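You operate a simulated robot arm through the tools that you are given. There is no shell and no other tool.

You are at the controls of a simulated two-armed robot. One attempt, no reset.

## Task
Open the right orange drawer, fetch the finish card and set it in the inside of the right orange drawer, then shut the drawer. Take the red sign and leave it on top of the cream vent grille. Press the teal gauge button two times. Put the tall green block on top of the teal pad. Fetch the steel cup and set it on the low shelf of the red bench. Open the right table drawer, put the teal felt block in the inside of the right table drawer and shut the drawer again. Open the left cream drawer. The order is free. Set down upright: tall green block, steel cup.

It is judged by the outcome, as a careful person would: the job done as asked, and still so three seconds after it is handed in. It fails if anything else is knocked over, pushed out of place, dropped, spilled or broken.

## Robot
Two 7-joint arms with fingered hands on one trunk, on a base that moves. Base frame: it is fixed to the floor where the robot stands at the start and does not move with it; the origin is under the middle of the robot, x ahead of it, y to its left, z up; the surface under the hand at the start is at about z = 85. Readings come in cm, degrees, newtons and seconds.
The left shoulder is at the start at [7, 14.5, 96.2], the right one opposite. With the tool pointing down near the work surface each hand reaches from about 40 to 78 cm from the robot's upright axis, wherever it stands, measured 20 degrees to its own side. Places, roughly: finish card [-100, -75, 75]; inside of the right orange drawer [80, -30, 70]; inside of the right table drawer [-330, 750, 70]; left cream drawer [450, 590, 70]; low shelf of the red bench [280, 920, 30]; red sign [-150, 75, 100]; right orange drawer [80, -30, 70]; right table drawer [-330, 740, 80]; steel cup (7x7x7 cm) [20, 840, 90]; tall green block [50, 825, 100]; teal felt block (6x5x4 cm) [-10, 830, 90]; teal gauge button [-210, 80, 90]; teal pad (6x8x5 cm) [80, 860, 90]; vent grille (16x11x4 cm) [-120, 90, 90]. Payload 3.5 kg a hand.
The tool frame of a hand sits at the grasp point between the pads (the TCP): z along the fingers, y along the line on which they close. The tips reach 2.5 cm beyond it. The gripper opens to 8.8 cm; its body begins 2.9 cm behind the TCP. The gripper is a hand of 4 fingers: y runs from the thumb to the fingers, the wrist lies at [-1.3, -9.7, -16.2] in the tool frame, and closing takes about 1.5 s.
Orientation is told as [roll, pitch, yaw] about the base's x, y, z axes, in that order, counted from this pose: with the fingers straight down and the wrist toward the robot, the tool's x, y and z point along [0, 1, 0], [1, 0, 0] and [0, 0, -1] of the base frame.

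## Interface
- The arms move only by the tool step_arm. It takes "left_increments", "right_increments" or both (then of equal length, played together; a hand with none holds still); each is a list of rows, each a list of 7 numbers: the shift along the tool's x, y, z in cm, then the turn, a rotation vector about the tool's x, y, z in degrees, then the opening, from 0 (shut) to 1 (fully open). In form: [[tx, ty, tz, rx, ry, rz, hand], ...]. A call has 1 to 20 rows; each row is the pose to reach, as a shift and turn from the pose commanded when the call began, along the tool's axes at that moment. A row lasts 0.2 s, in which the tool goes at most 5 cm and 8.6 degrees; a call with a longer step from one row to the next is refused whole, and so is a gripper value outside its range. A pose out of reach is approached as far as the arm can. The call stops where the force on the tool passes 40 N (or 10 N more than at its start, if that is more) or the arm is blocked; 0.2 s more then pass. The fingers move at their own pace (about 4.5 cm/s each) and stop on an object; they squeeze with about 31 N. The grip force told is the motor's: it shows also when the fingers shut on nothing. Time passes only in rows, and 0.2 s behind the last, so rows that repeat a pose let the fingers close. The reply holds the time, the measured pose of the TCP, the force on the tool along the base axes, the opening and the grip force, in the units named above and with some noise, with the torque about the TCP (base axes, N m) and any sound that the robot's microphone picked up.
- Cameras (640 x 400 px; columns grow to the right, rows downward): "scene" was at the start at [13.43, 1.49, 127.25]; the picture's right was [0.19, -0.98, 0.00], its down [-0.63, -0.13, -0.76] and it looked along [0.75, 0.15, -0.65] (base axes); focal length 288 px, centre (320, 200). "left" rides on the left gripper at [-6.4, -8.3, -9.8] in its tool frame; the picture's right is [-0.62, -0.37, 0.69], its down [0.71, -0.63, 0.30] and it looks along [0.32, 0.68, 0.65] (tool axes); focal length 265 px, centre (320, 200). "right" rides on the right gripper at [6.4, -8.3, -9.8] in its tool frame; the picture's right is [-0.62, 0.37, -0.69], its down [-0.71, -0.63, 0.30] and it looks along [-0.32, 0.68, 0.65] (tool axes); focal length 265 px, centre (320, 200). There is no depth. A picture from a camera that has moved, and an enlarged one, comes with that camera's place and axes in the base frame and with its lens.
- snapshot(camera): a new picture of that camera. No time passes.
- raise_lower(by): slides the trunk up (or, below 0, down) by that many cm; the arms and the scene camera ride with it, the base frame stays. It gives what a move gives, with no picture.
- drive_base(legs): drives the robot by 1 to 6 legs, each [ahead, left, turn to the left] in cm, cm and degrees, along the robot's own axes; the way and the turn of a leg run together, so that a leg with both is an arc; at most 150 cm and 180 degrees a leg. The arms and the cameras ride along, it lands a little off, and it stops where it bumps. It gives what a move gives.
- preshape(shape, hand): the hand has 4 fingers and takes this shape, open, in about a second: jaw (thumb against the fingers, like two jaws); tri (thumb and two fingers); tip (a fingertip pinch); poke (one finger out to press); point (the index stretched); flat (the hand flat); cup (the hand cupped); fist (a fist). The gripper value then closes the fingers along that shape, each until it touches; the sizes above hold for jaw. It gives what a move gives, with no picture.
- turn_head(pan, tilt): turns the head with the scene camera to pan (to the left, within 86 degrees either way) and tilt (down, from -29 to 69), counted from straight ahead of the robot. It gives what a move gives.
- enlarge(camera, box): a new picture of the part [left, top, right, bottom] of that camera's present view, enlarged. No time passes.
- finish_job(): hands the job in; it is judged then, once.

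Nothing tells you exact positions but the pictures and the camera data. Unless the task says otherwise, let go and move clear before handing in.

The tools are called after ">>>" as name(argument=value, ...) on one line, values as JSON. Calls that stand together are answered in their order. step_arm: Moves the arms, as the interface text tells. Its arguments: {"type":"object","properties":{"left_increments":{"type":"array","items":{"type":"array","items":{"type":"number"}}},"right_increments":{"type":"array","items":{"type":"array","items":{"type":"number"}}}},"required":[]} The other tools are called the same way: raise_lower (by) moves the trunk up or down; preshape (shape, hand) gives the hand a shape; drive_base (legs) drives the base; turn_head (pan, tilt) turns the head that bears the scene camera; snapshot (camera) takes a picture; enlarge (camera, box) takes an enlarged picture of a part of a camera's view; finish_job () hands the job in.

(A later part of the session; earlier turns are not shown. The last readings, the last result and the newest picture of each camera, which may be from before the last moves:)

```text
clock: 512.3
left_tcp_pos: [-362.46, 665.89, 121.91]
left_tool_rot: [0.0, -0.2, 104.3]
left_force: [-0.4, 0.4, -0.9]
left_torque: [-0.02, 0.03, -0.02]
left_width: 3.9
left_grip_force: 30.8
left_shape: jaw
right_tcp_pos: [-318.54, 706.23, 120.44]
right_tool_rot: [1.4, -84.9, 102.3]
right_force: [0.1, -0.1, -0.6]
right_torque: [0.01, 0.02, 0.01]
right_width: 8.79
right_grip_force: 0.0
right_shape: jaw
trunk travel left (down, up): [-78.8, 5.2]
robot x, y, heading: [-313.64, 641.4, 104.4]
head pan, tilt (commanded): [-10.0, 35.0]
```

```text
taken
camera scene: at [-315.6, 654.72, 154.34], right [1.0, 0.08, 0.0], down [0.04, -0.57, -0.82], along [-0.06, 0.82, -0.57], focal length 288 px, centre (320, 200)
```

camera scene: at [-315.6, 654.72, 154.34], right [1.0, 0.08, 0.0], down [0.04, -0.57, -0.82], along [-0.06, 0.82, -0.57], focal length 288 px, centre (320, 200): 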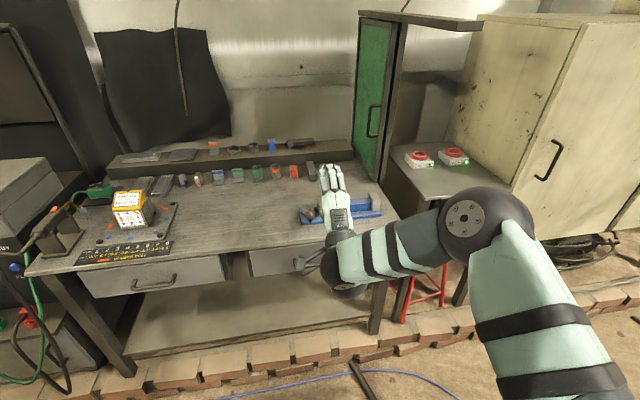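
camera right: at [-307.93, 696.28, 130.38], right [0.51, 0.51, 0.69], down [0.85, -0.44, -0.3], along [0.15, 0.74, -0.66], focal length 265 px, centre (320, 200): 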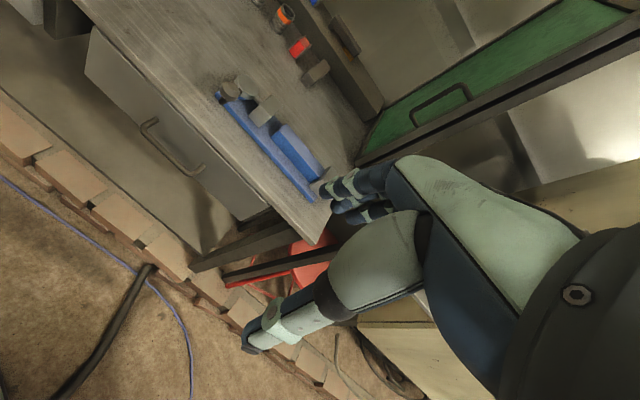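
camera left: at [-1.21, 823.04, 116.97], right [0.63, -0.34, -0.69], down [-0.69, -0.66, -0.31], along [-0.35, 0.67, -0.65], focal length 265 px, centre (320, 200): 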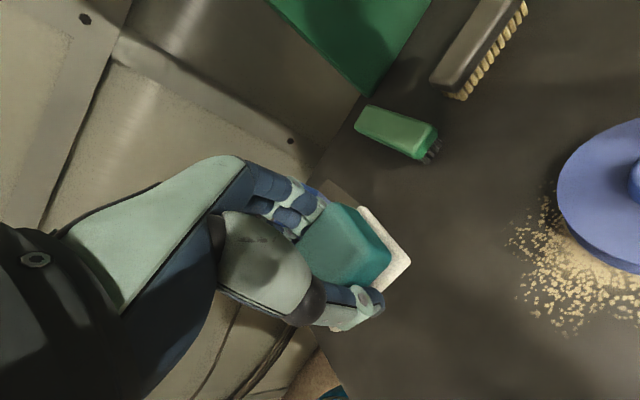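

The forward pose came out cleanly, already lined up with the bar. I'll lower the trunk to the bar's height.

>>> raise_lower(by=-36)

>>> turn_head(pan=0, tilt=35)

>>> snapshot(camera="scene")

>>> snapshot(camera="right")

```text
clock: 515.8
left_tcp_pos: [-362.45, 665.74, 86.03]
left_tool_rot: [0.0, -0.2, 104.3]
left_force: [-0.2, 0.1, -0.5]
left_torque: [0.01, 0.02, 0.02]
left_width: 3.86
left_grip_force: 31.1
left_shape: jaw
right_tcp_pos: [-318.43, 706.21, 84.4]
right_tool_rot: [1.4, -84.9, 102.2]
right_force: [-0.4, 0.2, 0.7]
right_torque: [0.02, 0.04, -0.02]
right_width: 8.78
right_grip_force: 0.0
right_shape: jaw
trunk travel left (down, up): [-42.8, 41.2]
robot x, y, heading: [-313.85, 641.06, 104.5]
head pan, tilt (commanded): [-10.0, 35.0]
```

```text
clock: 516.5
left_tcp_pos: [-362.64, 665.89, 86.03]
left_tool_rot: [0.0, -0.2, 104.3]
left_force: [-0.4, -0.5, -1.3]
left_torque: [-0.01, 0.0, 0.03]
left_width: 3.88
left_grip_force: 31.1
left_shape: jaw
right_tcp_pos: [-318.4, 706.24, 84.36]
right_tool_rot: [1.4, -84.9, 102.3]
right_force: [-0.3, 0.0, 0.2]
right_torque: [-0.01, -0.02, -0.02]
right_width: 8.8
right_grip_force: 0.2
right_shape: jaw
trunk travel left (down, up): [-42.8, 41.2]
robot x, y, heading: [-313.93, 641.51, 104.3]
head pan, tilt (commanded): [0.0, 35.0]
```

```text
taken
camera scene: at [-317.09, 654.46, 118.34], right [0.97, 0.25, 0.0], down [0.14, -0.56, -0.82], along [-0.2, 0.79, -0.57], focal length 288 px, centre (320, 200)
```

scene: 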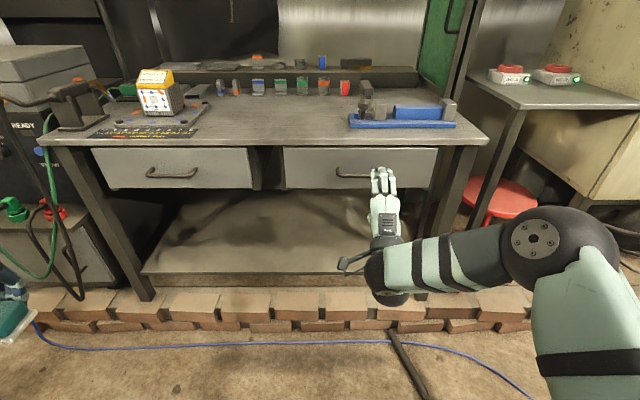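

```text
taken
camera right: at [-322.19, 694.58, 77.08], right [0.76, -0.49, 0.43], down [0.63, 0.41, -0.66], along [0.15, 0.77, 0.62], focal length 265 px, centre (320, 200)
```

right: 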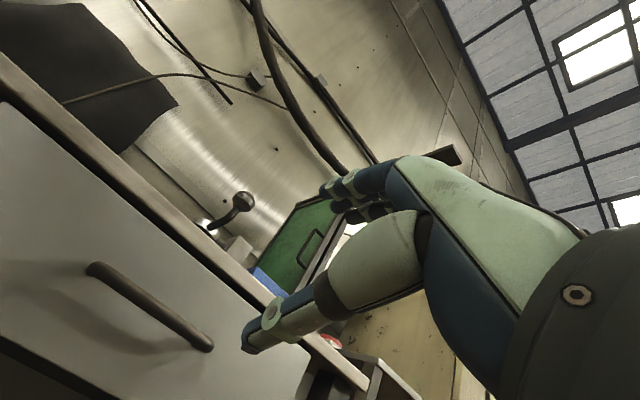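

Bar confirmed at z≈78.9, 17 cm ahead of the hand. I'll lower 5.5 cm and drive up to it.

>>> raise_lower(by=-5.5)

>>> drive_base(legs=[[10, 0, 0]])

>>> snapshot(camera="right")

>>> enlarge(camera="scene", box=[260, 120, 480, 270])

```text
clock: 517.5
left_tcp_pos: [-362.64, 665.95, 80.56]
left_tool_rot: [0.0, -0.2, 104.4]
left_force: [0.4, -0.9, -0.9]
left_torque: [0.01, 0.0, 0.01]
left_width: 3.87
left_grip_force: 30.6
left_shape: jaw
right_tcp_pos: [-318.38, 706.16, 78.83]
right_tool_rot: [1.4, -84.9, 102.1]
right_force: [0.1, 0.4, 0.0]
right_torque: [-0.01, 0.03, 0.0]
right_width: 8.78
right_grip_force: 0.1
right_shape: jaw
trunk travel left (down, up): [-37.3, 46.7]
robot x, y, heading: [-313.74, 641.14, 104.4]
head pan, tilt (commanded): [0.0, 35.0]
```

```text
clock: 518.6
left_tcp_pos: [-365.01, 675.54, 80.42]
left_tool_rot: [0.0, 0.0, 104.2]
left_force: [1.2, 1.2, -1.9]
left_torque: [0.02, -0.01, -0.02]
left_width: 3.9
left_grip_force: 31.4
left_shape: jaw
right_tcp_pos: [-320.94, 715.79, 78.74]
right_tool_rot: [1.4, -84.8, 102.3]
right_force: [0.0, 0.0, -0.2]
right_torque: [0.04, 0.01, 0.01]
right_width: 8.81
right_grip_force: 0.1
right_shape: jaw
trunk travel left (down, up): [-37.3, 46.7]
robot x, y, heading: [-316.1, 650.62, 104.5]
head pan, tilt (commanded): [0.0, 35.0]
```

```text
taken
camera right: at [-324.65, 704.1, 71.52], right [0.76, -0.49, 0.43], down [0.63, 0.41, -0.66], along [0.15, 0.77, 0.62], focal length 265 px, centre (320, 200)
```

right: 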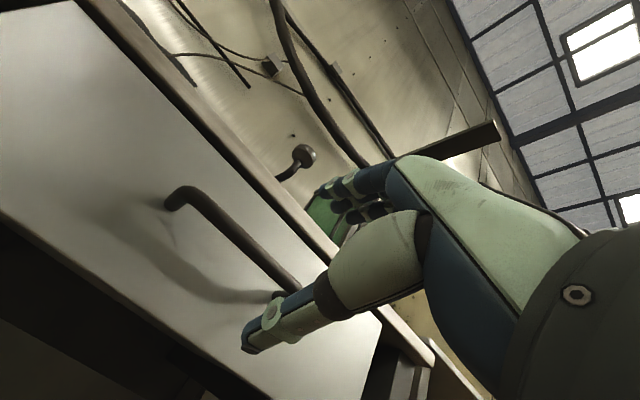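

```text
2.67 times, centred on (370, 195) of scene
camera zoom: at [-319.56, 664.03, 112.82], right [0.97, 0.25, 0.0], down [0.14, -0.56, -0.82], along [-0.2, 0.79, -0.57], focal length 769 px, centre (187, 213)
```

zoom: 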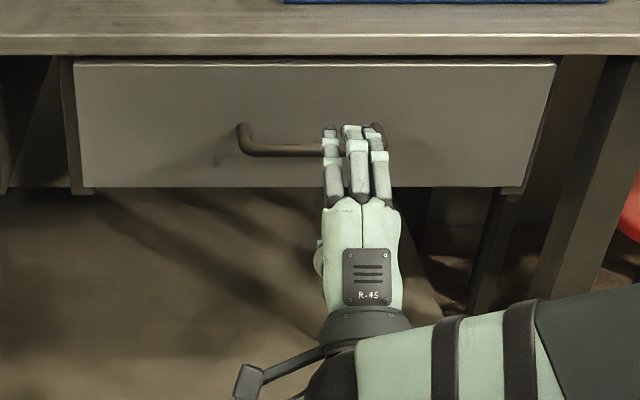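

Close now. I'll move 7 cm ahead and 1.5 cm left so that the bar sits between thumb and fingers.

>>> drive_base(legs=[[6.9, 1.5, 0]])

>>> snapshot(camera="right")

>>> enlarge(camera="scene", box=[260, 120, 480, 270])

```text
clock: 519.6
left_tcp_pos: [-368.08, 681.62, 80.31]
left_tool_rot: [0.1, -0.2, 104.3]
left_force: [0.3, 0.0, -0.7]
left_torque: [0.0, 0.02, 0.01]
left_width: 3.87
left_grip_force: 30.6
left_shape: jaw
right_tcp_pos: [-323.8, 722.05, 78.84]
right_tool_rot: [1.2, -84.7, 102.4]
right_force: [-0.3, -0.5, -0.4]
right_torque: [0.0, 0.01, 0.0]
right_width: 8.8
right_grip_force: 0.0
right_shape: jaw
trunk travel left (down, up): [-37.3, 46.7]
robot x, y, heading: [-319.23, 657.0, 104.0]
head pan, tilt (commanded): [0.0, 35.0]
```

```text
taken
camera right: at [-327.73, 710.41, 71.52], right [0.76, -0.49, 0.43], down [0.64, 0.41, -0.66], along [0.15, 0.77, 0.62], focal length 265 px, centre (320, 200)
```

right: 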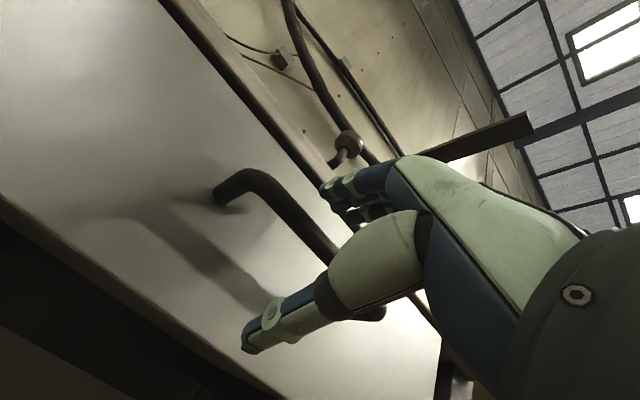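

```text
2.67 times, centred on (370, 195) of scene
camera zoom: at [-322.69, 670.33, 112.82], right [0.97, 0.25, 0.0], down [0.14, -0.56, -0.82], along [-0.2, 0.79, -0.57], focal length 769 px, centre (187, 213)
```

zoom: 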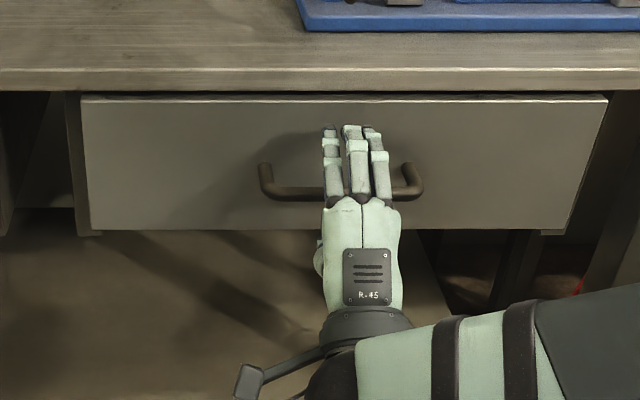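

The bar is between thumb and fingers. I'll close and pull back 8 cm to test.

>>> step_arm(right_increments=[[0, 0, 0, 0, 0, 0, 0.5], [0, 0, 0, 0, 0, 0, 0], [0, 0, 0, 0, 0, 0, 0], [0, 0, 0, 0, 0, 0, 0], [0, 0, 0, 0, 0, 0, 0], [0, 0, 0, 0, 0, 0, 0], [0, 0, 0, 0, 0, 0, 0], [0, 0, 0, 0, 0, 0, 0], [0, 0, 0, 0, 0, 0, 0]])

>>> drive_base(legs=[[-8, 0, 0]])

>>> snapshot(camera="scene")

```text
clock: 521.6
left_tcp_pos: [-368.15, 681.72, 80.42]
left_tool_rot: [0.0, -0.2, 104.3]
left_force: [0.6, -0.1, -0.4]
left_torque: [-0.01, 0.02, 0.01]
left_width: 3.86
left_grip_force: 31.0
left_shape: jaw
right_tcp_pos: [-323.86, 722.14, 78.87]
right_tool_rot: [1.2, -84.8, 102.3]
right_force: [-0.4, 2.1, -3.2]
right_torque: [-0.02, -0.04, 0.08]
right_width: 0.1
right_grip_force: 30.6
right_shape: jaw
trunk travel left (down, up): [-37.3, 46.7]
robot x, y, heading: [-319.34, 657.08, 104.2]
head pan, tilt (commanded): [0.0, 35.0]
```

```text
clock: 522.7
left_tcp_pos: [-366.15, 674.13, 80.4]
left_tool_rot: [0.0, -0.1, 104.2]
left_force: [0.4, -0.1, -0.3]
left_torque: [0.02, 0.02, 0.02]
left_width: 3.86
left_grip_force: 31.2
left_shape: jaw
right_tcp_pos: [-321.92, 714.43, 78.77]
right_tool_rot: [1.5, -84.8, 102.2]
right_force: [-1.3, 0.6, -7.5]
right_torque: [0.03, -0.03, 0.01]
right_width: 0.12
right_grip_force: 31.1
right_shape: jaw
trunk travel left (down, up): [-37.3, 46.7]
robot x, y, heading: [-317.29, 649.06, 104.3]
head pan, tilt (commanded): [0.0, 35.0]
```

```text
taken
camera scene: at [-320.69, 662.67, 112.83], right [0.97, 0.25, 0.0], down [0.14, -0.56, -0.82], along [-0.2, 0.79, -0.57], focal length 288 px, centre (320, 200)
```

scene: 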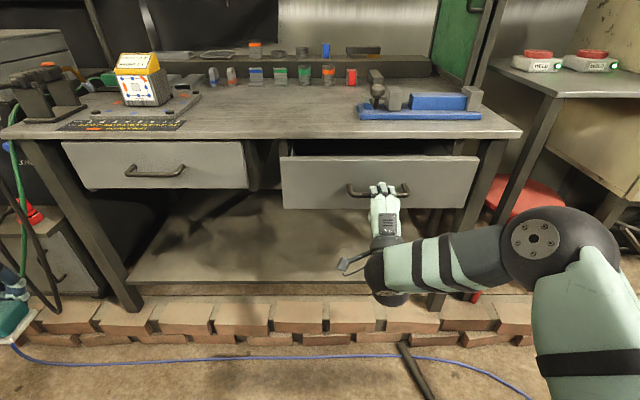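

The drawer is opening. I'll pull it out another 18 cm.

>>> drive_base(legs=[[-18, 0, 0]])

>>> snapshot(camera="scene")

```text
clock: 524.2
left_tcp_pos: [-361.81, 656.9, 80.53]
left_tool_rot: [0.0, -0.2, 104.2]
left_force: [-0.7, 1.0, -0.6]
left_torque: [0.02, -0.02, 0.01]
left_width: 3.85
left_grip_force: 31.4
left_shape: jaw
right_tcp_pos: [-317.37, 697.11, 78.78]
right_tool_rot: [1.4, -84.7, 102.1]
right_force: [-0.2, 0.5, -6.9]
right_torque: [0.02, -0.04, 0.05]
right_width: 0.11
right_grip_force: 30.7
right_shape: jaw
trunk travel left (down, up): [-37.3, 46.7]
robot x, y, heading: [-312.65, 632.12, 103.8]
head pan, tilt (commanded): [0.0, 35.0]
```

```text
taken
camera scene: at [-316.27, 645.29, 112.83], right [0.97, 0.25, 0.0], down [0.14, -0.56, -0.82], along [-0.2, 0.79, -0.57], focal length 288 px, centre (320, 200)
```

scene: 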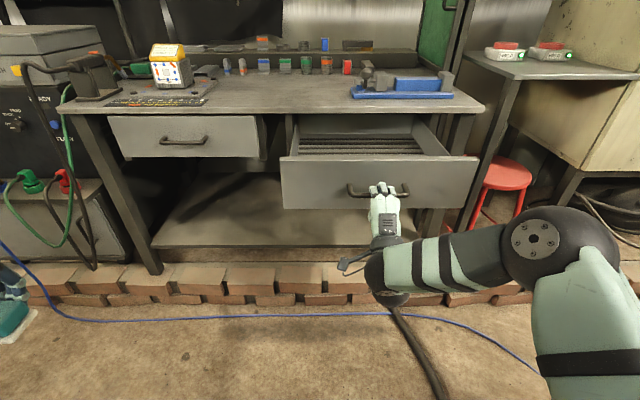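

The drawer is open about 26 cm, with a ribbed mat inside. I'll let go of the handle and back away.

>>> step_arm(right_increments=[[0, 0, 0, 0, 0, 0, 0.5], [0, 0, 0, 0, 0, 0, 1], [0, 0, 0, 0, 0, 0, 1], [0, 0, 0, 0, 0, 0, 1], [0, 0, 0, 0, 0, 0, 1], [0, 0, 0, 0, 0, 0, 1], [0, 0, 0, 0, 0, 0, 1]])

>>> drive_base(legs=[[-8, 0, 0]])

>>> raise_lower(by=32)

>>> step_arm(right_increments=[[0, 0, 0, 8, 0, 0, 1], [0, 0, 0, 16, 0, 0, 1], [0, 0, 0, 24, 0, 0, 1], [0, 0, 0, 32, 0, 0, 1], [0, 0, 0, 40, 0, 0, 1], [0, 0, 0, 48, 0, 0, 1], [0, 0, 0, 56, 0, 0, 1], [0, 0, 0, 64, 0, 0, 1], [0, 0, 0, 72, 0, 0, 1], [0, 0, 0, 80, 0, 0, 1], [0, 0, 0, 84.8, 0, 0, 1], [0, 0, 0, 84.8, 0, 0, 1]])

>>> snapshot(camera="scene")

```text
clock: 525.8
left_tcp_pos: [-361.81, 656.71, 80.5]
left_tool_rot: [0.0, -0.1, 104.1]
left_force: [0.2, 0.3, -1.6]
left_torque: [0.01, 0.03, 0.01]
left_width: 3.87
left_grip_force: 31.3
left_shape: jaw
right_tcp_pos: [-317.36, 696.97, 78.82]
right_tool_rot: [1.3, -84.8, 102.0]
right_force: [0.0, 0.6, -0.3]
right_torque: [-0.05, 0.01, -0.01]
right_width: 8.75
right_grip_force: 0.0
right_shape: jaw
trunk travel left (down, up): [-37.3, 46.7]
robot x, y, heading: [-312.83, 631.79, 104.4]
head pan, tilt (commanded): [0.0, 35.0]
```

```text
clock: 526.9
left_tcp_pos: [-359.68, 649.02, 80.43]
left_tool_rot: [0.1, -0.3, 104.0]
left_force: [-0.1, -0.2, -1.6]
left_torque: [-0.01, 0.06, 0.02]
left_width: 3.87
left_grip_force: 30.8
left_shape: jaw
right_tcp_pos: [-315.26, 689.23, 78.96]
right_tool_rot: [1.4, -84.9, 101.9]
right_force: [0.5, -0.5, 0.5]
right_torque: [-0.03, 0.0, 0.0]
right_width: 8.75
right_grip_force: 0.1
right_shape: jaw
trunk travel left (down, up): [-37.3, 46.7]
robot x, y, heading: [-310.66, 624.27, 103.9]
head pan, tilt (commanded): [0.0, 35.0]
```

```text
clock: 530.0
left_tcp_pos: [-359.82, 649.1, 112.42]
left_tool_rot: [0.0, -0.1, 104.1]
left_force: [-1.0, 0.6, -1.3]
left_torque: [0.01, 0.03, 0.04]
left_width: 3.88
left_grip_force: 31.2
left_shape: jaw
right_tcp_pos: [-315.26, 689.36, 110.85]
right_tool_rot: [1.4, -84.8, 101.9]
right_force: [0.8, 0.2, 0.5]
right_torque: [0.0, 0.0, -0.02]
right_width: 8.77
right_grip_force: 0.0
right_shape: jaw
trunk travel left (down, up): [-69.3, 14.7]
robot x, y, heading: [-310.9, 624.45, 104.3]
head pan, tilt (commanded): [0.0, 35.0]
```

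```text
clock: 532.6
left_tcp_pos: [-359.65, 649.18, 112.43]
left_tool_rot: [0.0, -0.2, 104.0]
left_force: [0.3, 0.0, -1.4]
left_torque: [0.0, -0.01, -0.01]
left_width: 3.87
left_grip_force: 31.6
left_shape: jaw
right_tcp_pos: [-315.25, 689.13, 110.73]
right_tool_rot: [0.1, 0.0, 103.3]
right_force: [0.0, -0.1, -0.2]
right_torque: [-0.05, -0.01, -0.03]
right_width: 8.77
right_grip_force: 0.1
right_shape: jaw
trunk travel left (down, up): [-69.3, 14.7]
robot x, y, heading: [-311.04, 624.21, 104.0]
head pan, tilt (commanded): [0.0, 35.0]
```

```text
taken
camera scene: at [-314.26, 637.44, 144.84], right [0.97, 0.24, 0.0], down [0.14, -0.56, -0.82], along [-0.2, 0.79, -0.57], focal length 288 px, centre (320, 200)
```

scene: 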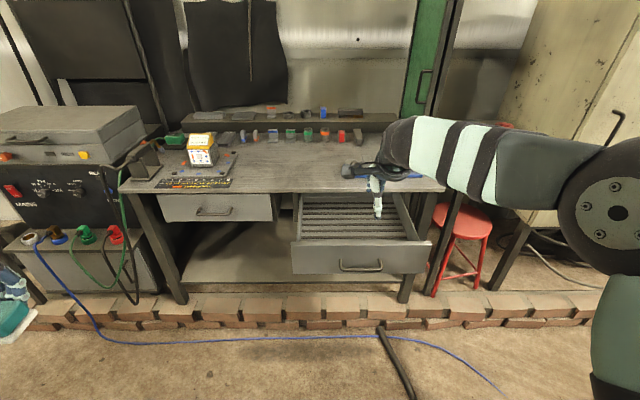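

The right hand is back to pointing down. I'll tuck it in, then move up so that the left hand can lower the felt block into the drawer.

>>> step_arm(right_increments=[[0, -3, 0, 0, 0, 0, 1], [0, -6, 0, 0, 0, 0, 1], [0, -9, 0, 0, 0, 0, 1], [0, -12, 0, 0, 0, 0, 1], [0, -15, 0, 0, 0, 0, 1], [0, -18, 0, 0, 0, 0, 1], [0, -18, 0, 0, 0, 0, 1]])

>>> drive_base(legs=[[15, -26, 0.3], [15, 0, 0]])

>>> turn_head(pan=8, tilt=45)

>>> snapshot(camera="scene")

```text
clock: 534.2
left_tcp_pos: [-359.82, 649.22, 112.5]
left_tool_rot: [0.0, -0.1, 103.9]
left_force: [0.9, -0.6, -1.1]
left_torque: [0.0, 0.04, -0.03]
left_width: 3.89
left_grip_force: 31.1
left_shape: jaw
right_tcp_pos: [-311.11, 671.92, 111.01]
right_tool_rot: [0.0, 0.0, 103.4]
right_force: [-0.9, 0.2, 0.7]
right_torque: [0.0, 0.01, 0.01]
right_width: 8.76
right_grip_force: 0.1
right_shape: jaw
trunk travel left (down, up): [-69.3, 14.7]
robot x, y, heading: [-310.97, 624.08, 104.0]
head pan, tilt (commanded): [0.0, 35.0]
```

```text
clock: 537.3
left_tcp_pos: [-341.25, 684.76, 112.55]
left_tool_rot: [0.0, -0.3, 104.0]
left_force: [-0.7, 0.0, -0.4]
left_torque: [0.02, -0.01, 0.01]
left_width: 3.89
left_grip_force: 30.7
left_shape: jaw
right_tcp_pos: [-292.77, 707.2, 111.1]
right_tool_rot: [0.1, -0.1, 103.3]
right_force: [0.6, -0.3, -0.2]
right_torque: [0.0, 0.0, -0.01]
right_width: 8.76
right_grip_force: 0.0
right_shape: jaw
trunk travel left (down, up): [-69.3, 14.7]
robot x, y, heading: [-292.36, 659.63, 104.3]
head pan, tilt (commanded): [0.0, 35.0]
```

```text
clock: 538.0
left_tcp_pos: [-341.41, 684.85, 112.4]
left_tool_rot: [0.0, -0.1, 104.0]
left_force: [0.5, 0.0, -0.7]
left_torque: [0.03, -0.01, 0.03]
left_width: 3.86
left_grip_force: 31.4
left_shape: jaw
right_tcp_pos: [-292.75, 707.55, 110.84]
right_tool_rot: [0.1, 0.0, 103.2]
right_force: [0.3, 0.2, 0.0]
right_torque: [0.04, 0.03, 0.01]
right_width: 8.77
right_grip_force: 0.1
right_shape: jaw
trunk travel left (down, up): [-69.3, 14.7]
robot x, y, heading: [-292.56, 659.99, 104.0]
head pan, tilt (commanded): [8.0, 45.0]
```

```text
taken
camera scene: at [-296.83, 672.28, 143.35], right [0.93, 0.37, 0.0], down [0.27, -0.66, -0.71], along [-0.27, 0.66, -0.71], focal length 288 px, centre (320, 200)
```

scene: 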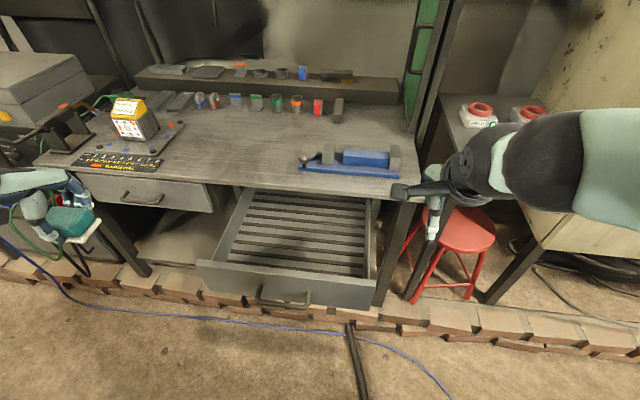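

The ribbed drawer interior is visible between v≈760 and the table edge at 783. I'll carry the felt block over it.

>>> step_arm(left_increments=[[-2.6, 2.5, 0, 0, 0, 0, 0], [-5.2, 5, 0, 0, 0, 0, 0], [-7.8, 7.5, 0, 0, 0, 0, 0], [-10.4, 10, 0, 0, 0, 0, 0], [-13, 12.5, 0, 0, 0, 0, 0], [-15.6, 15, 0, 0, 0, 0, 0], [-18.2, 17.5, 0, 0, 0, 0, 0], [-20.8, 20, 0, 0, 0, 0, 0], [-23.4, 22.5, 0, 0, 0, 0, 0], [-26, 24.9, 0, 0, 0, 0, 0], [-26, 24.9, 0, 0, 0, 0, 0]])

>>> snapshot(camera="scene")

>>> snapshot(camera="left")

```text
clock: 540.4
left_tcp_pos: [-322.3, 715.36, 112.61]
left_tool_rot: [0.0, -0.3, 104.0]
left_force: [-0.4, 0.2, -1.8]
left_torque: [0.02, -0.02, 0.03]
left_width: 3.81
left_grip_force: 31.0
left_shape: jaw
right_tcp_pos: [-292.75, 707.45, 111.05]
right_tool_rot: [0.0, 0.0, 103.3]
right_force: [-0.1, 0.3, -0.2]
right_torque: [0.0, -0.01, -0.04]
right_width: 8.76
right_grip_force: 0.1
right_shape: jaw
trunk travel left (down, up): [-69.3, 14.7]
robot x, y, heading: [-292.43, 660.03, 103.8]
head pan, tilt (commanded): [8.0, 45.0]
```

```text
taken
camera scene: at [-296.82, 672.14, 143.37], right [0.93, 0.38, 0.0], down [0.27, -0.66, -0.71], along [-0.27, 0.66, -0.71], focal length 288 px, centre (320, 200)
```

scene: 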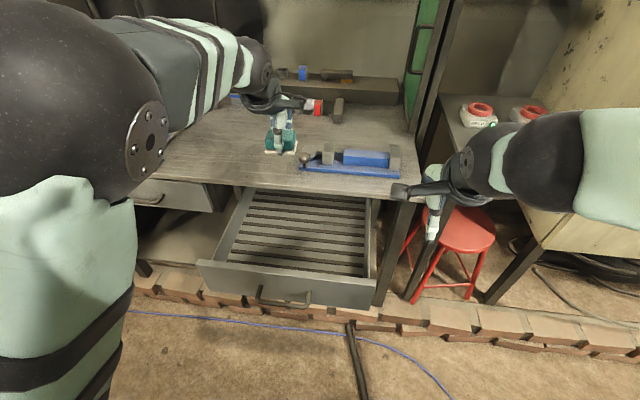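

```text
taken
camera left: at [-313.88, 708.86, 122.41], right [0.69, -0.2, -0.69], down [-0.54, -0.78, -0.31], along [-0.48, 0.59, -0.65], focal length 265 px, centre (320, 200)
```

left: 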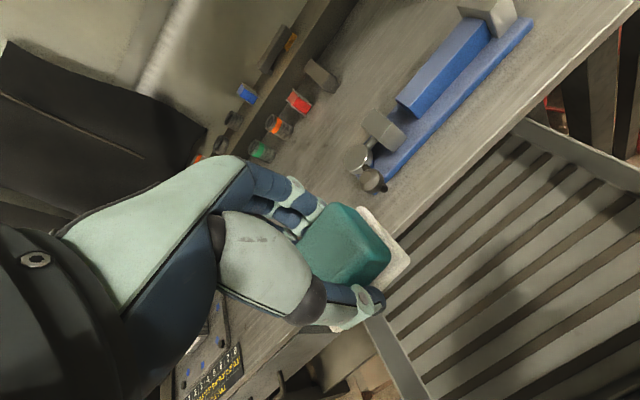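

The felt block is centred over the drawer. I'll lower it in.

>>> step_arm(left_increments=[[0, 0, 3, 0, 0, 0, 0], [0, 0, 6, 0, 0, 0, 0], [0, 0, 9, 0, 0, 0, 0], [0, 0, 12, 0, 0, 0, 0], [0, 0, 15, 0, 0, 0, 0], [0, 0, 18, 0, 0, 0, 0], [0, 0, 21, 0, 0, 0, 0], [0, 0, 24, 0, 0, 0, 0], [0, 0, 26, 0, 0, 0, 0], [0, 0, 26, 0, 0, 0, 0]])

>>> snapshot(camera="scene")

>>> snapshot(camera="left")

```text
clock: 542.6
left_tcp_pos: [-322.19, 715.21, 86.43]
left_tool_rot: [0.0, -0.2, 104.0]
left_force: [0.1, 0.7, -1.6]
left_torque: [-0.02, -0.01, -0.01]
left_width: 3.86
left_grip_force: 31.0
left_shape: jaw
right_tcp_pos: [-292.69, 707.56, 110.96]
right_tool_rot: [0.1, 0.0, 103.2]
right_force: [0.4, -0.2, 1.4]
right_torque: [0.01, -0.03, 0.0]
right_width: 8.75
right_grip_force: 0.0
right_shape: jaw
trunk travel left (down, up): [-69.3, 14.7]
robot x, y, heading: [-292.53, 659.97, 104.0]
head pan, tilt (commanded): [8.0, 45.0]
```

```text
taken
camera scene: at [-296.78, 672.19, 143.36], right [0.93, 0.38, 0.0], down [0.27, -0.66, -0.71], along [-0.27, 0.66, -0.71], focal length 288 px, centre (320, 200)
```

scene: 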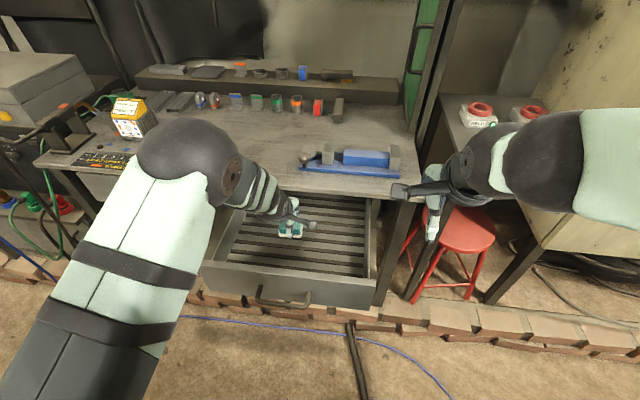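

```text
taken
camera left: at [-313.73, 708.78, 96.18], right [0.69, -0.21, -0.69], down [-0.54, -0.78, -0.31], along [-0.48, 0.59, -0.65], focal length 265 px, centre (320, 200)
```

left: 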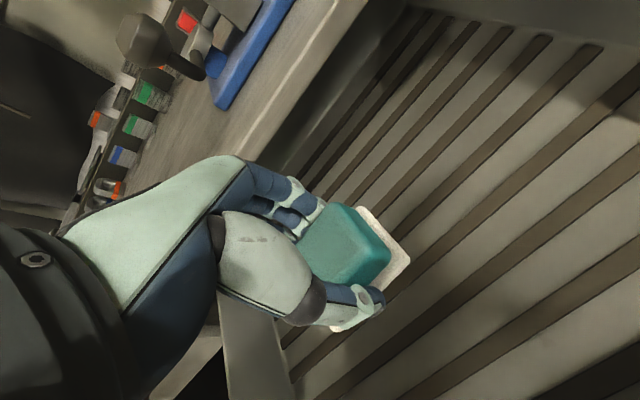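

Going in cleanly. I'll continue down, slowing near the bottom.

>>> step_arm(left_increments=[[0, 0, 2, 0, 0, 0, 0], [0, 0, 4, 0, 0, 0, 0], [0, 0, 5.5, 0, 0, 0, 0], [0, 0, 6.3, 0, 0, 0, 0], [0, 0, 6.3, 0, 0, 0, 0]])

>>> snapshot(camera="left")

>>> enlarge(camera="scene", box=[190, 150, 400, 310])

```text
clock: 543.8
left_tcp_pos: [-322.13, 715.21, 80.12]
left_tool_rot: [0.1, -0.2, 104.0]
left_force: [-0.4, -0.3, -1.2]
left_torque: [0.02, 0.03, 0.02]
left_width: 3.89
left_grip_force: 31.1
left_shape: jaw
right_tcp_pos: [-292.66, 707.55, 110.92]
right_tool_rot: [0.1, 0.0, 103.3]
right_force: [-0.1, 0.6, -0.5]
right_torque: [0.02, 0.03, 0.02]
right_width: 8.78
right_grip_force: 0.0
right_shape: jaw
trunk travel left (down, up): [-69.3, 14.7]
robot x, y, heading: [-292.75, 659.72, 104.2]
head pan, tilt (commanded): [8.0, 45.0]
```

```text
taken
camera left: at [-313.69, 708.81, 90.02], right [0.69, -0.2, -0.69], down [-0.54, -0.78, -0.31], along [-0.48, 0.59, -0.65], focal length 265 px, centre (320, 200)
```

left: 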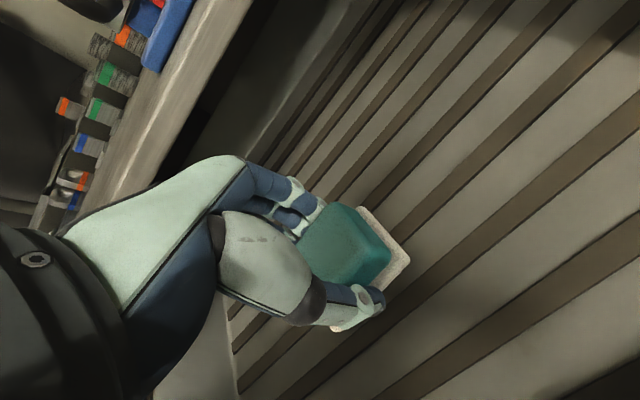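

```text
2.50 times, centred on (295, 230) of scene
camera zoom: at [-296.79, 672.2, 143.36], right [0.93, 0.38, 0.0], down [0.27, -0.66, -0.71], along [-0.27, 0.66, -0.71], focal length 721 px, centre (382, 125)
```

zoom: 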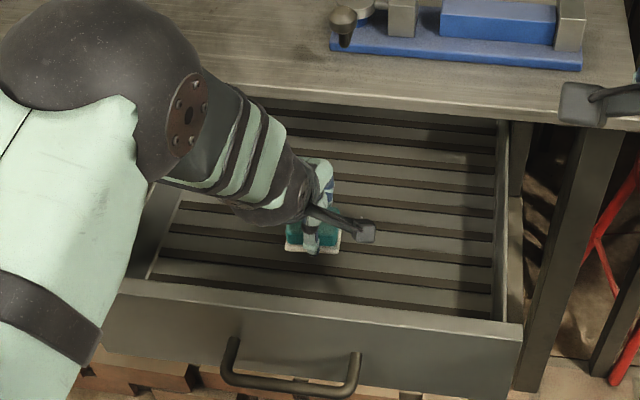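

>>> step_arm(left_increments=[[0, 0, 0.6, 0, 0, 0, 0], [0, 0, 1.2, 0, 0, 0, 0], [0, 0, 1.8, 0, 0, 0, 0], [0, 0, 1.8, 0, 0, 0, 0]])

>>> snapshot(camera="left")

```text
clock: 544.8
left_tcp_pos: [-322.12, 715.3, 78.31]
left_tool_rot: [0.0, -0.2, 104.0]
left_force: [-0.4, 0.2, -0.9]
left_torque: [0.02, 0.01, 0.04]
left_width: 3.84
left_grip_force: 30.9
left_shape: jaw
right_tcp_pos: [-292.69, 707.42, 111.03]
right_tool_rot: [0.1, -0.1, 103.3]
right_force: [-0.2, 0.2, -0.4]
right_torque: [0.0, 0.01, 0.03]
right_width: 8.79
right_grip_force: 0.0
right_shape: jaw
trunk travel left (down, up): [-69.3, 14.7]
robot x, y, heading: [-292.44, 659.92, 104.0]
head pan, tilt (commanded): [8.0, 45.0]
```

```text
taken
camera left: at [-313.74, 708.92, 88.17], right [0.69, -0.21, -0.69], down [-0.54, -0.78, -0.31], along [-0.48, 0.59, -0.65], focal length 265 px, centre (320, 200)
```

left: 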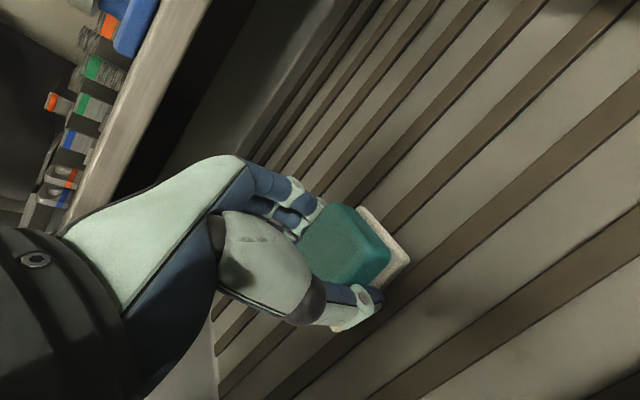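

Not touching yet. I'll keep on in half-centimetre steps.

>>> step_arm(left_increments=[[0, 0, 0.4, 0, 0, 0, 0], [0, 0, 0.8, 0, 0, 0, 0], [0, 0, 1.2, 0, 0, 0, 0], [0, 0, 1.2, 0, 0, 0, 0]])

>>> step_arm(left_increments=[[0, 0, 0.4, 0, 0, 0, 0], [0, 0, 0.8, 0, 0, 0, 0], [0, 0, 1.1, 0, 0, 0, 0], [0, 0, 1.1, 0, 0, 0, 0]])

```text
clock: 545.8
left_tcp_pos: [-322.24, 715.34, 77.2]
left_tool_rot: [0.0, -0.1, 104.1]
left_force: [0.3, 0.7, -1.0]
left_torque: [0.03, 0.0, 0.0]
left_width: 3.88
left_grip_force: 31.1
left_shape: jaw
right_tcp_pos: [-292.7, 707.47, 110.97]
right_tool_rot: [0.2, -0.1, 103.2]
right_force: [-1.5, -0.2, 0.1]
right_torque: [0.02, 0.02, -0.01]
right_width: 8.77
right_grip_force: 0.1
right_shape: jaw
trunk travel left (down, up): [-69.3, 14.7]
robot x, y, heading: [-292.6, 660.4, 104.2]
head pan, tilt (commanded): [8.0, 45.0]
```

```text
clock: 546.8
left_tcp_pos: [-322.16, 715.45, 76.78]
left_tool_rot: [0.0, -1.1, 104.1]
left_force: [-3.2, 1.3, 35.3]
left_torque: [-0.44, 0.01, -0.11]
left_width: 3.87
left_grip_force: 31.1
left_shape: jaw
right_tcp_pos: [-292.54, 707.09, 111.18]
right_tool_rot: [0.1, -0.4, 103.4]
right_force: [-0.7, -0.5, 0.8]
right_torque: [0.03, -0.01, -0.02]
right_width: 8.77
right_grip_force: 0.1
right_shape: jaw
trunk travel left (down, up): [-69.3, 14.7]
robot x, y, heading: [-292.77, 660.11, 103.9]
head pan, tilt (commanded): [8.0, 45.0]
```

Contact with the drawer bottom. I'll relieve the pressure, open the hand, and check.

>>> step_arm(left_increments=[[0, 0, -0.5, 0, 0, 0, 0], [0, 0, -0.7, 0, 0, 0, 0], [0, 0, -0.7, 0, 0, 0, 0.6], [0, 0, -0.7, 0, 0, 0, 0.8], [0, 0, -0.7, 0, 0, 0, 1], [0, 0, -0.7, 0, 0, 0, 1], [0, 0, -0.7, 0, 0, 0, 1]])

>>> snapshot(camera="left")

```text
clock: 548.4
left_tcp_pos: [-322.06, 715.4, 76.78]
left_tool_rot: [-0.1, -0.1, 104.1]
left_force: [0.2, -0.6, 0.4]
left_torque: [0.0, 0.0, 0.03]
left_width: 8.76
left_grip_force: 0.0
left_shape: jaw
right_tcp_pos: [-292.7, 707.54, 110.95]
right_tool_rot: [0.0, -0.1, 103.2]
right_force: [0.1, 0.0, -0.2]
right_torque: [-0.02, 0.0, -0.02]
right_width: 8.77
right_grip_force: 0.0
right_shape: jaw
trunk travel left (down, up): [-69.3, 14.7]
robot x, y, heading: [-292.96, 660.08, 103.9]
head pan, tilt (commanded): [8.0, 45.0]
```

```text
taken
camera left: at [-313.69, 708.95, 86.62], right [0.69, -0.21, -0.69], down [-0.54, -0.78, -0.31], along [-0.48, 0.59, -0.65], focal length 265 px, centre (320, 200)
```

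left: 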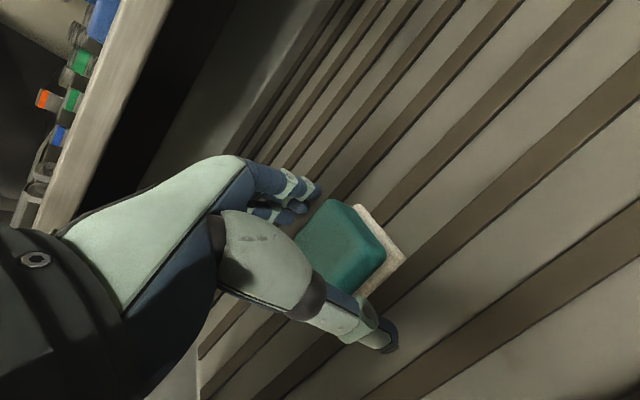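

The felt block rests in the drawer. I'll lift the hand straight up and out.

>>> step_arm(left_increments=[[0, 0, -1.5, 0, 0, 0, 1], [0, 0, -4, 0, 0, 0, 1], [0, 0, -7, 0, 0, 0, 1], [0, 0, -10, 0, 0, 0, 1], [0, 0, -13, 0, 0, 0, 1], [0, 0, -16, 0, 0, 0, 1], [0, 0, -19, 0, 0, 0, 1], [0, 0, -22, 0, 0, 0, 1], [0, 0, -25, 0, 0, 0, 1], [0, 0, -28, 0, 0, 0, 1], [0, 0, -28, 0, 0, 0, 1]])

>>> snapshot(camera="left")

>>> snapshot(camera="scene")

```text
clock: 550.8
left_tcp_pos: [-322.04, 715.42, 105.0]
left_tool_rot: [0.0, -0.1, 104.0]
left_force: [-0.3, -0.3, -0.8]
left_torque: [-0.03, -0.01, -0.02]
left_width: 8.75
left_grip_force: 0.0
left_shape: jaw
right_tcp_pos: [-292.87, 707.62, 110.96]
right_tool_rot: [0.0, 0.1, 103.3]
right_force: [1.2, -0.8, 0.2]
right_torque: [0.0, 0.01, 0.02]
right_width: 8.76
right_grip_force: 0.0
right_shape: jaw
trunk travel left (down, up): [-69.3, 14.7]
robot x, y, heading: [-292.68, 659.87, 103.8]
head pan, tilt (commanded): [8.0, 45.0]
```

```text
taken
camera left: at [-313.8, 708.87, 114.74], right [0.69, -0.21, -0.69], down [-0.54, -0.78, -0.31], along [-0.48, 0.59, -0.65], focal length 265 px, centre (320, 200)
```

left: 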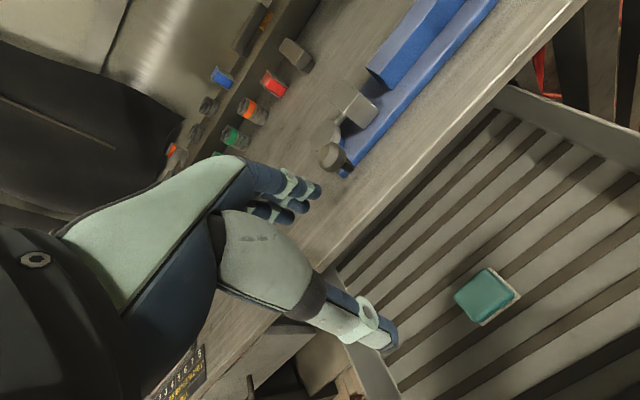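

```text
taken
camera scene: at [-296.8, 672.25, 143.35], right [0.93, 0.38, 0.0], down [0.27, -0.66, -0.71], along [-0.27, 0.66, -0.71], focal length 288 px, centre (320, 200)
```

scene: 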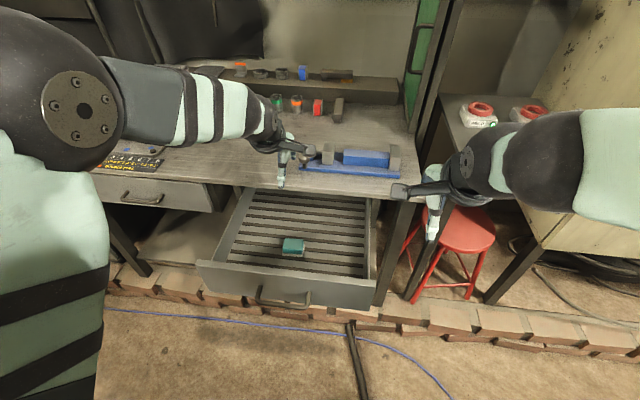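

The felt block is in the drawer. To shut it I'll use the same push as before: back off, closed left hand slanted forward, low on the panel left of the handle.

>>> drive_base(legs=[[-25, 0, 0.4]])

>>> step_arm(left_increments=[[2, 0, 0, -8.3, 0, 0, 0.5], [4, 0, 0, -16.6, 0, 0, 0], [6, 0, 0, -25, 0, 0, 0], [8, 0, 0, -33.3, 0, 0, 0], [10, 0, 0, -41.6, 0, 0, 0], [12, 0, 0, -50, 0, 0, 0], [12, 0, 0, -50, 0, 0, 0]])

>>> snapshot(camera="scene")

```text
clock: 552.6
left_tcp_pos: [-316.45, 690.52, 104.81]
left_tool_rot: [0.0, 0.0, 104.5]
left_force: [0.5, 0.0, -0.1]
left_torque: [0.02, 0.01, 0.0]
left_width: 8.76
left_grip_force: 0.1
left_shape: jaw
right_tcp_pos: [-286.84, 683.06, 110.89]
right_tool_rot: [0.1, -0.1, 103.8]
right_force: [0.6, -0.3, 0.7]
right_torque: [0.01, -0.04, 0.0]
right_width: 8.79
right_grip_force: 0.1
right_shape: jaw
trunk travel left (down, up): [-69.3, 14.7]
robot x, y, heading: [-286.43, 635.18, 104.5]
head pan, tilt (commanded): [8.0, 45.0]
```

```text
clock: 554.2
left_tcp_pos: [-328.0, 687.35, 104.95]
left_tool_rot: [0.0, -50.2, 104.5]
left_force: [-0.3, -0.3, -0.8]
left_torque: [-0.03, -0.02, 0.0]
left_width: 0.0
left_grip_force: 30.8
left_shape: jaw
right_tcp_pos: [-286.81, 682.91, 110.89]
right_tool_rot: [0.2, 0.0, 103.8]
right_force: [-0.3, -0.5, -0.4]
right_torque: [-0.01, -0.04, 0.02]
right_width: 8.8
right_grip_force: 0.1
right_shape: jaw
trunk travel left (down, up): [-69.3, 14.7]
robot x, y, heading: [-286.37, 635.2, 104.5]
head pan, tilt (commanded): [8.0, 45.0]
```

```text
taken
camera scene: at [-290.56, 647.55, 143.37], right [0.92, 0.38, 0.0], down [0.27, -0.65, -0.71], along [-0.27, 0.65, -0.71], focal length 288 px, centre (320, 200)
```

scene: 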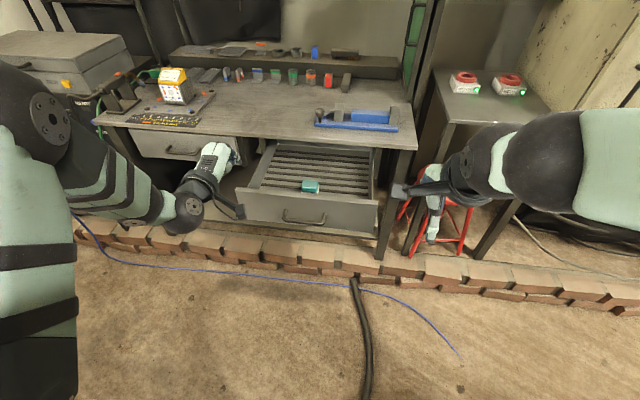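

The hand is ready in front of the panel's left part. I'll lower it straight down to panel height.

>>> step_arm(left_increments=[[0, -2.6, 2.2, 0, 0, 0, 0], [0, -5.2, 4.4, 0, 0, 0, 0], [0, -7.8, 6.5, 0, 0, 0, 0], [0, -10.4, 8.7, 0, 0, 0, 0], [0, -13, 10.9, 0, 0, 0, 0], [0, -15.6, 13.1, 0, 0, 0, 0], [0, -18.2, 15.3, 0, 0, 0, 0], [0, -20.7, 17.4, 0, 0, 0, 0], [0, -20.7, 17.4, 0, 0, 0, 0]])

>>> snapshot(camera="scene")

>>> snapshot(camera="left")

```text
clock: 556.2
left_tcp_pos: [-328.04, 687.82, 77.99]
left_tool_rot: [0.2, -50.1, 104.5]
left_force: [0.2, -0.1, 0.2]
left_torque: [0.01, -0.01, 0.0]
left_width: 0.0
left_grip_force: 30.6
left_shape: jaw
right_tcp_pos: [-286.86, 682.94, 110.96]
right_tool_rot: [0.2, 0.1, 103.8]
right_force: [-0.3, 0.6, -0.1]
right_torque: [0.0, 0.01, -0.01]
right_width: 8.77
right_grip_force: 0.1
right_shape: jaw
trunk travel left (down, up): [-69.3, 14.7]
robot x, y, heading: [-286.31, 635.02, 104.3]
head pan, tilt (commanded): [8.0, 45.0]
```

```text
taken
camera scene: at [-290.6, 647.55, 143.36], right [0.92, 0.38, 0.0], down [0.27, -0.65, -0.71], along [-0.27, 0.65, -0.71], focal length 288 px, centre (320, 200)
```

scene: 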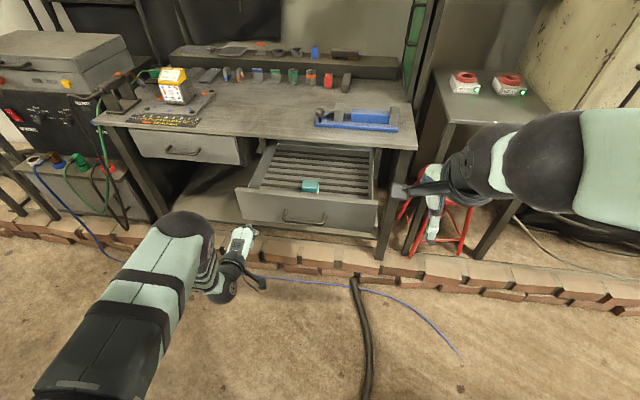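

```text
taken
camera left: at [-318.48, 676.95, 77.86], right [0.53, 0.44, -0.73], down [-0.65, -0.34, -0.68], along [-0.55, 0.83, 0.11], focal length 265 px, centre (320, 200)
```

left: 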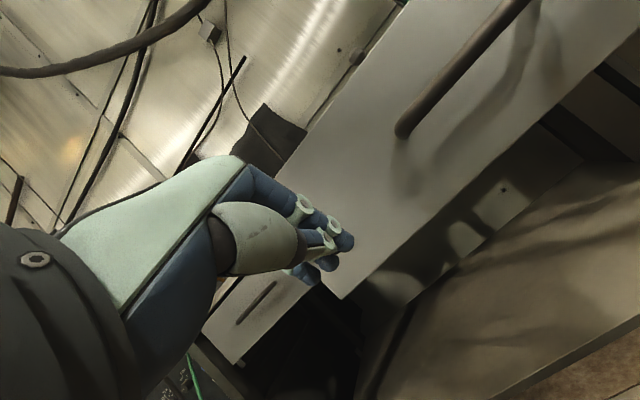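

The fingertips face the panel between its left edge and the handle. I'll drive ahead 26 cm to push it most of the way.

>>> drive_base(legs=[[26, 0, 0]])

>>> snapshot(camera="scene")

>>> snapshot(camera="left")

```text
clock: 558.1
left_tcp_pos: [-334.45, 712.61, 78.03]
left_tool_rot: [0.0, -50.2, 104.5]
left_force: [-0.4, 0.6, -0.3]
left_torque: [-0.03, 0.03, 0.0]
left_width: 0.01
left_grip_force: 31.2
left_shape: jaw
right_tcp_pos: [-293.37, 707.69, 110.98]
right_tool_rot: [0.1, -0.1, 103.7]
right_force: [0.3, 0.2, 0.1]
right_torque: [0.01, 0.03, -0.02]
right_width: 8.72
right_grip_force: 0.0
right_shape: jaw
trunk travel left (down, up): [-69.3, 14.7]
robot x, y, heading: [-292.77, 660.07, 104.2]
head pan, tilt (commanded): [8.0, 45.0]
```

```text
taken
camera scene: at [-297.05, 672.36, 143.37], right [0.92, 0.38, 0.0], down [0.27, -0.65, -0.71], along [-0.27, 0.65, -0.71], focal length 288 px, centre (320, 200)
```

scene: 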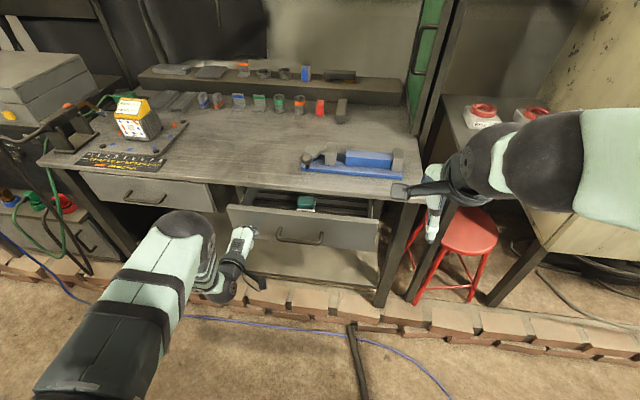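

```text
taken
camera left: at [-324.91, 701.8, 77.92], right [0.53, 0.44, -0.73], down [-0.65, -0.34, -0.68], along [-0.55, 0.83, 0.11], focal length 265 px, centre (320, 200)
```

left: 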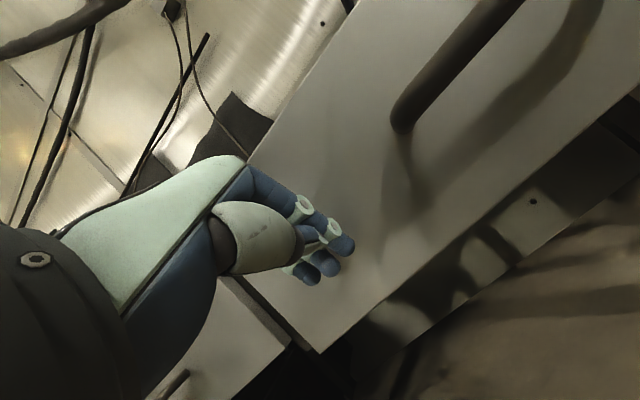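

The drawer is going in; about 9 cm remain. I'll push on.

>>> drive_base(legs=[[7, 0, 0]])

>>> drive_base(legs=[[1.8, 0, 0]])

>>> snapshot(camera="scene")

>>> snapshot(camera="left")

```text
clock: 559.1
left_tcp_pos: [-336.37, 719.24, 78.04]
left_tool_rot: [0.2, -50.2, 104.6]
left_force: [0.2, -0.3, -0.6]
left_torque: [-0.02, -0.02, 0.0]
left_width: 0.01
left_grip_force: 30.8
left_shape: jaw
right_tcp_pos: [-295.19, 714.43, 111.05]
right_tool_rot: [0.1, -0.1, 103.9]
right_force: [0.2, -0.1, -0.2]
right_torque: [0.02, -0.02, 0.05]
right_width: 8.77
right_grip_force: 0.0
right_shape: jaw
trunk travel left (down, up): [-69.3, 14.7]
robot x, y, heading: [-294.27, 666.92, 104.5]
head pan, tilt (commanded): [8.0, 45.0]
```

```text
clock: 559.9
left_tcp_pos: [-336.85, 721.08, 78.02]
left_tool_rot: [-0.1, -50.2, 104.7]
left_force: [1.9, -8.4, 2.7]
left_torque: [0.05, -0.01, -0.02]
left_width: 0.0
left_grip_force: 31.2
left_shape: jaw
right_tcp_pos: [-295.52, 716.26, 111.06]
right_tool_rot: [0.2, -0.1, 103.9]
right_force: [-0.4, -0.7, 0.7]
right_torque: [-0.03, -0.02, -0.01]
right_width: 8.76
right_grip_force: 0.0
right_shape: jaw
trunk travel left (down, up): [-69.3, 14.7]
robot x, y, heading: [-295.07, 668.59, 104.8]
head pan, tilt (commanded): [8.0, 45.0]
```

```text
taken
camera scene: at [-299.33, 680.88, 143.37], right [0.92, 0.38, 0.0], down [0.27, -0.65, -0.71], along [-0.27, 0.65, -0.71], focal length 288 px, centre (320, 200)
```

scene: 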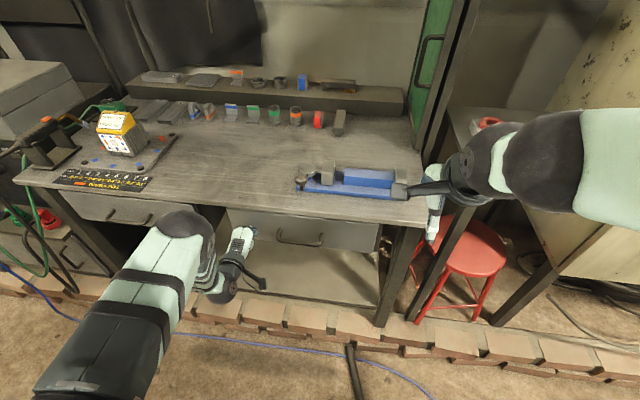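

```text
taken
camera left: at [-327.23, 710.25, 77.91], right [0.53, 0.44, -0.73], down [-0.65, -0.34, -0.68], along [-0.55, 0.83, 0.11], focal length 265 px, centre (320, 200)
```

left: 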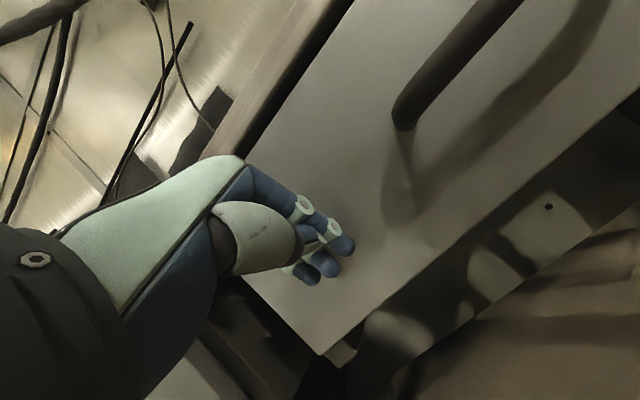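

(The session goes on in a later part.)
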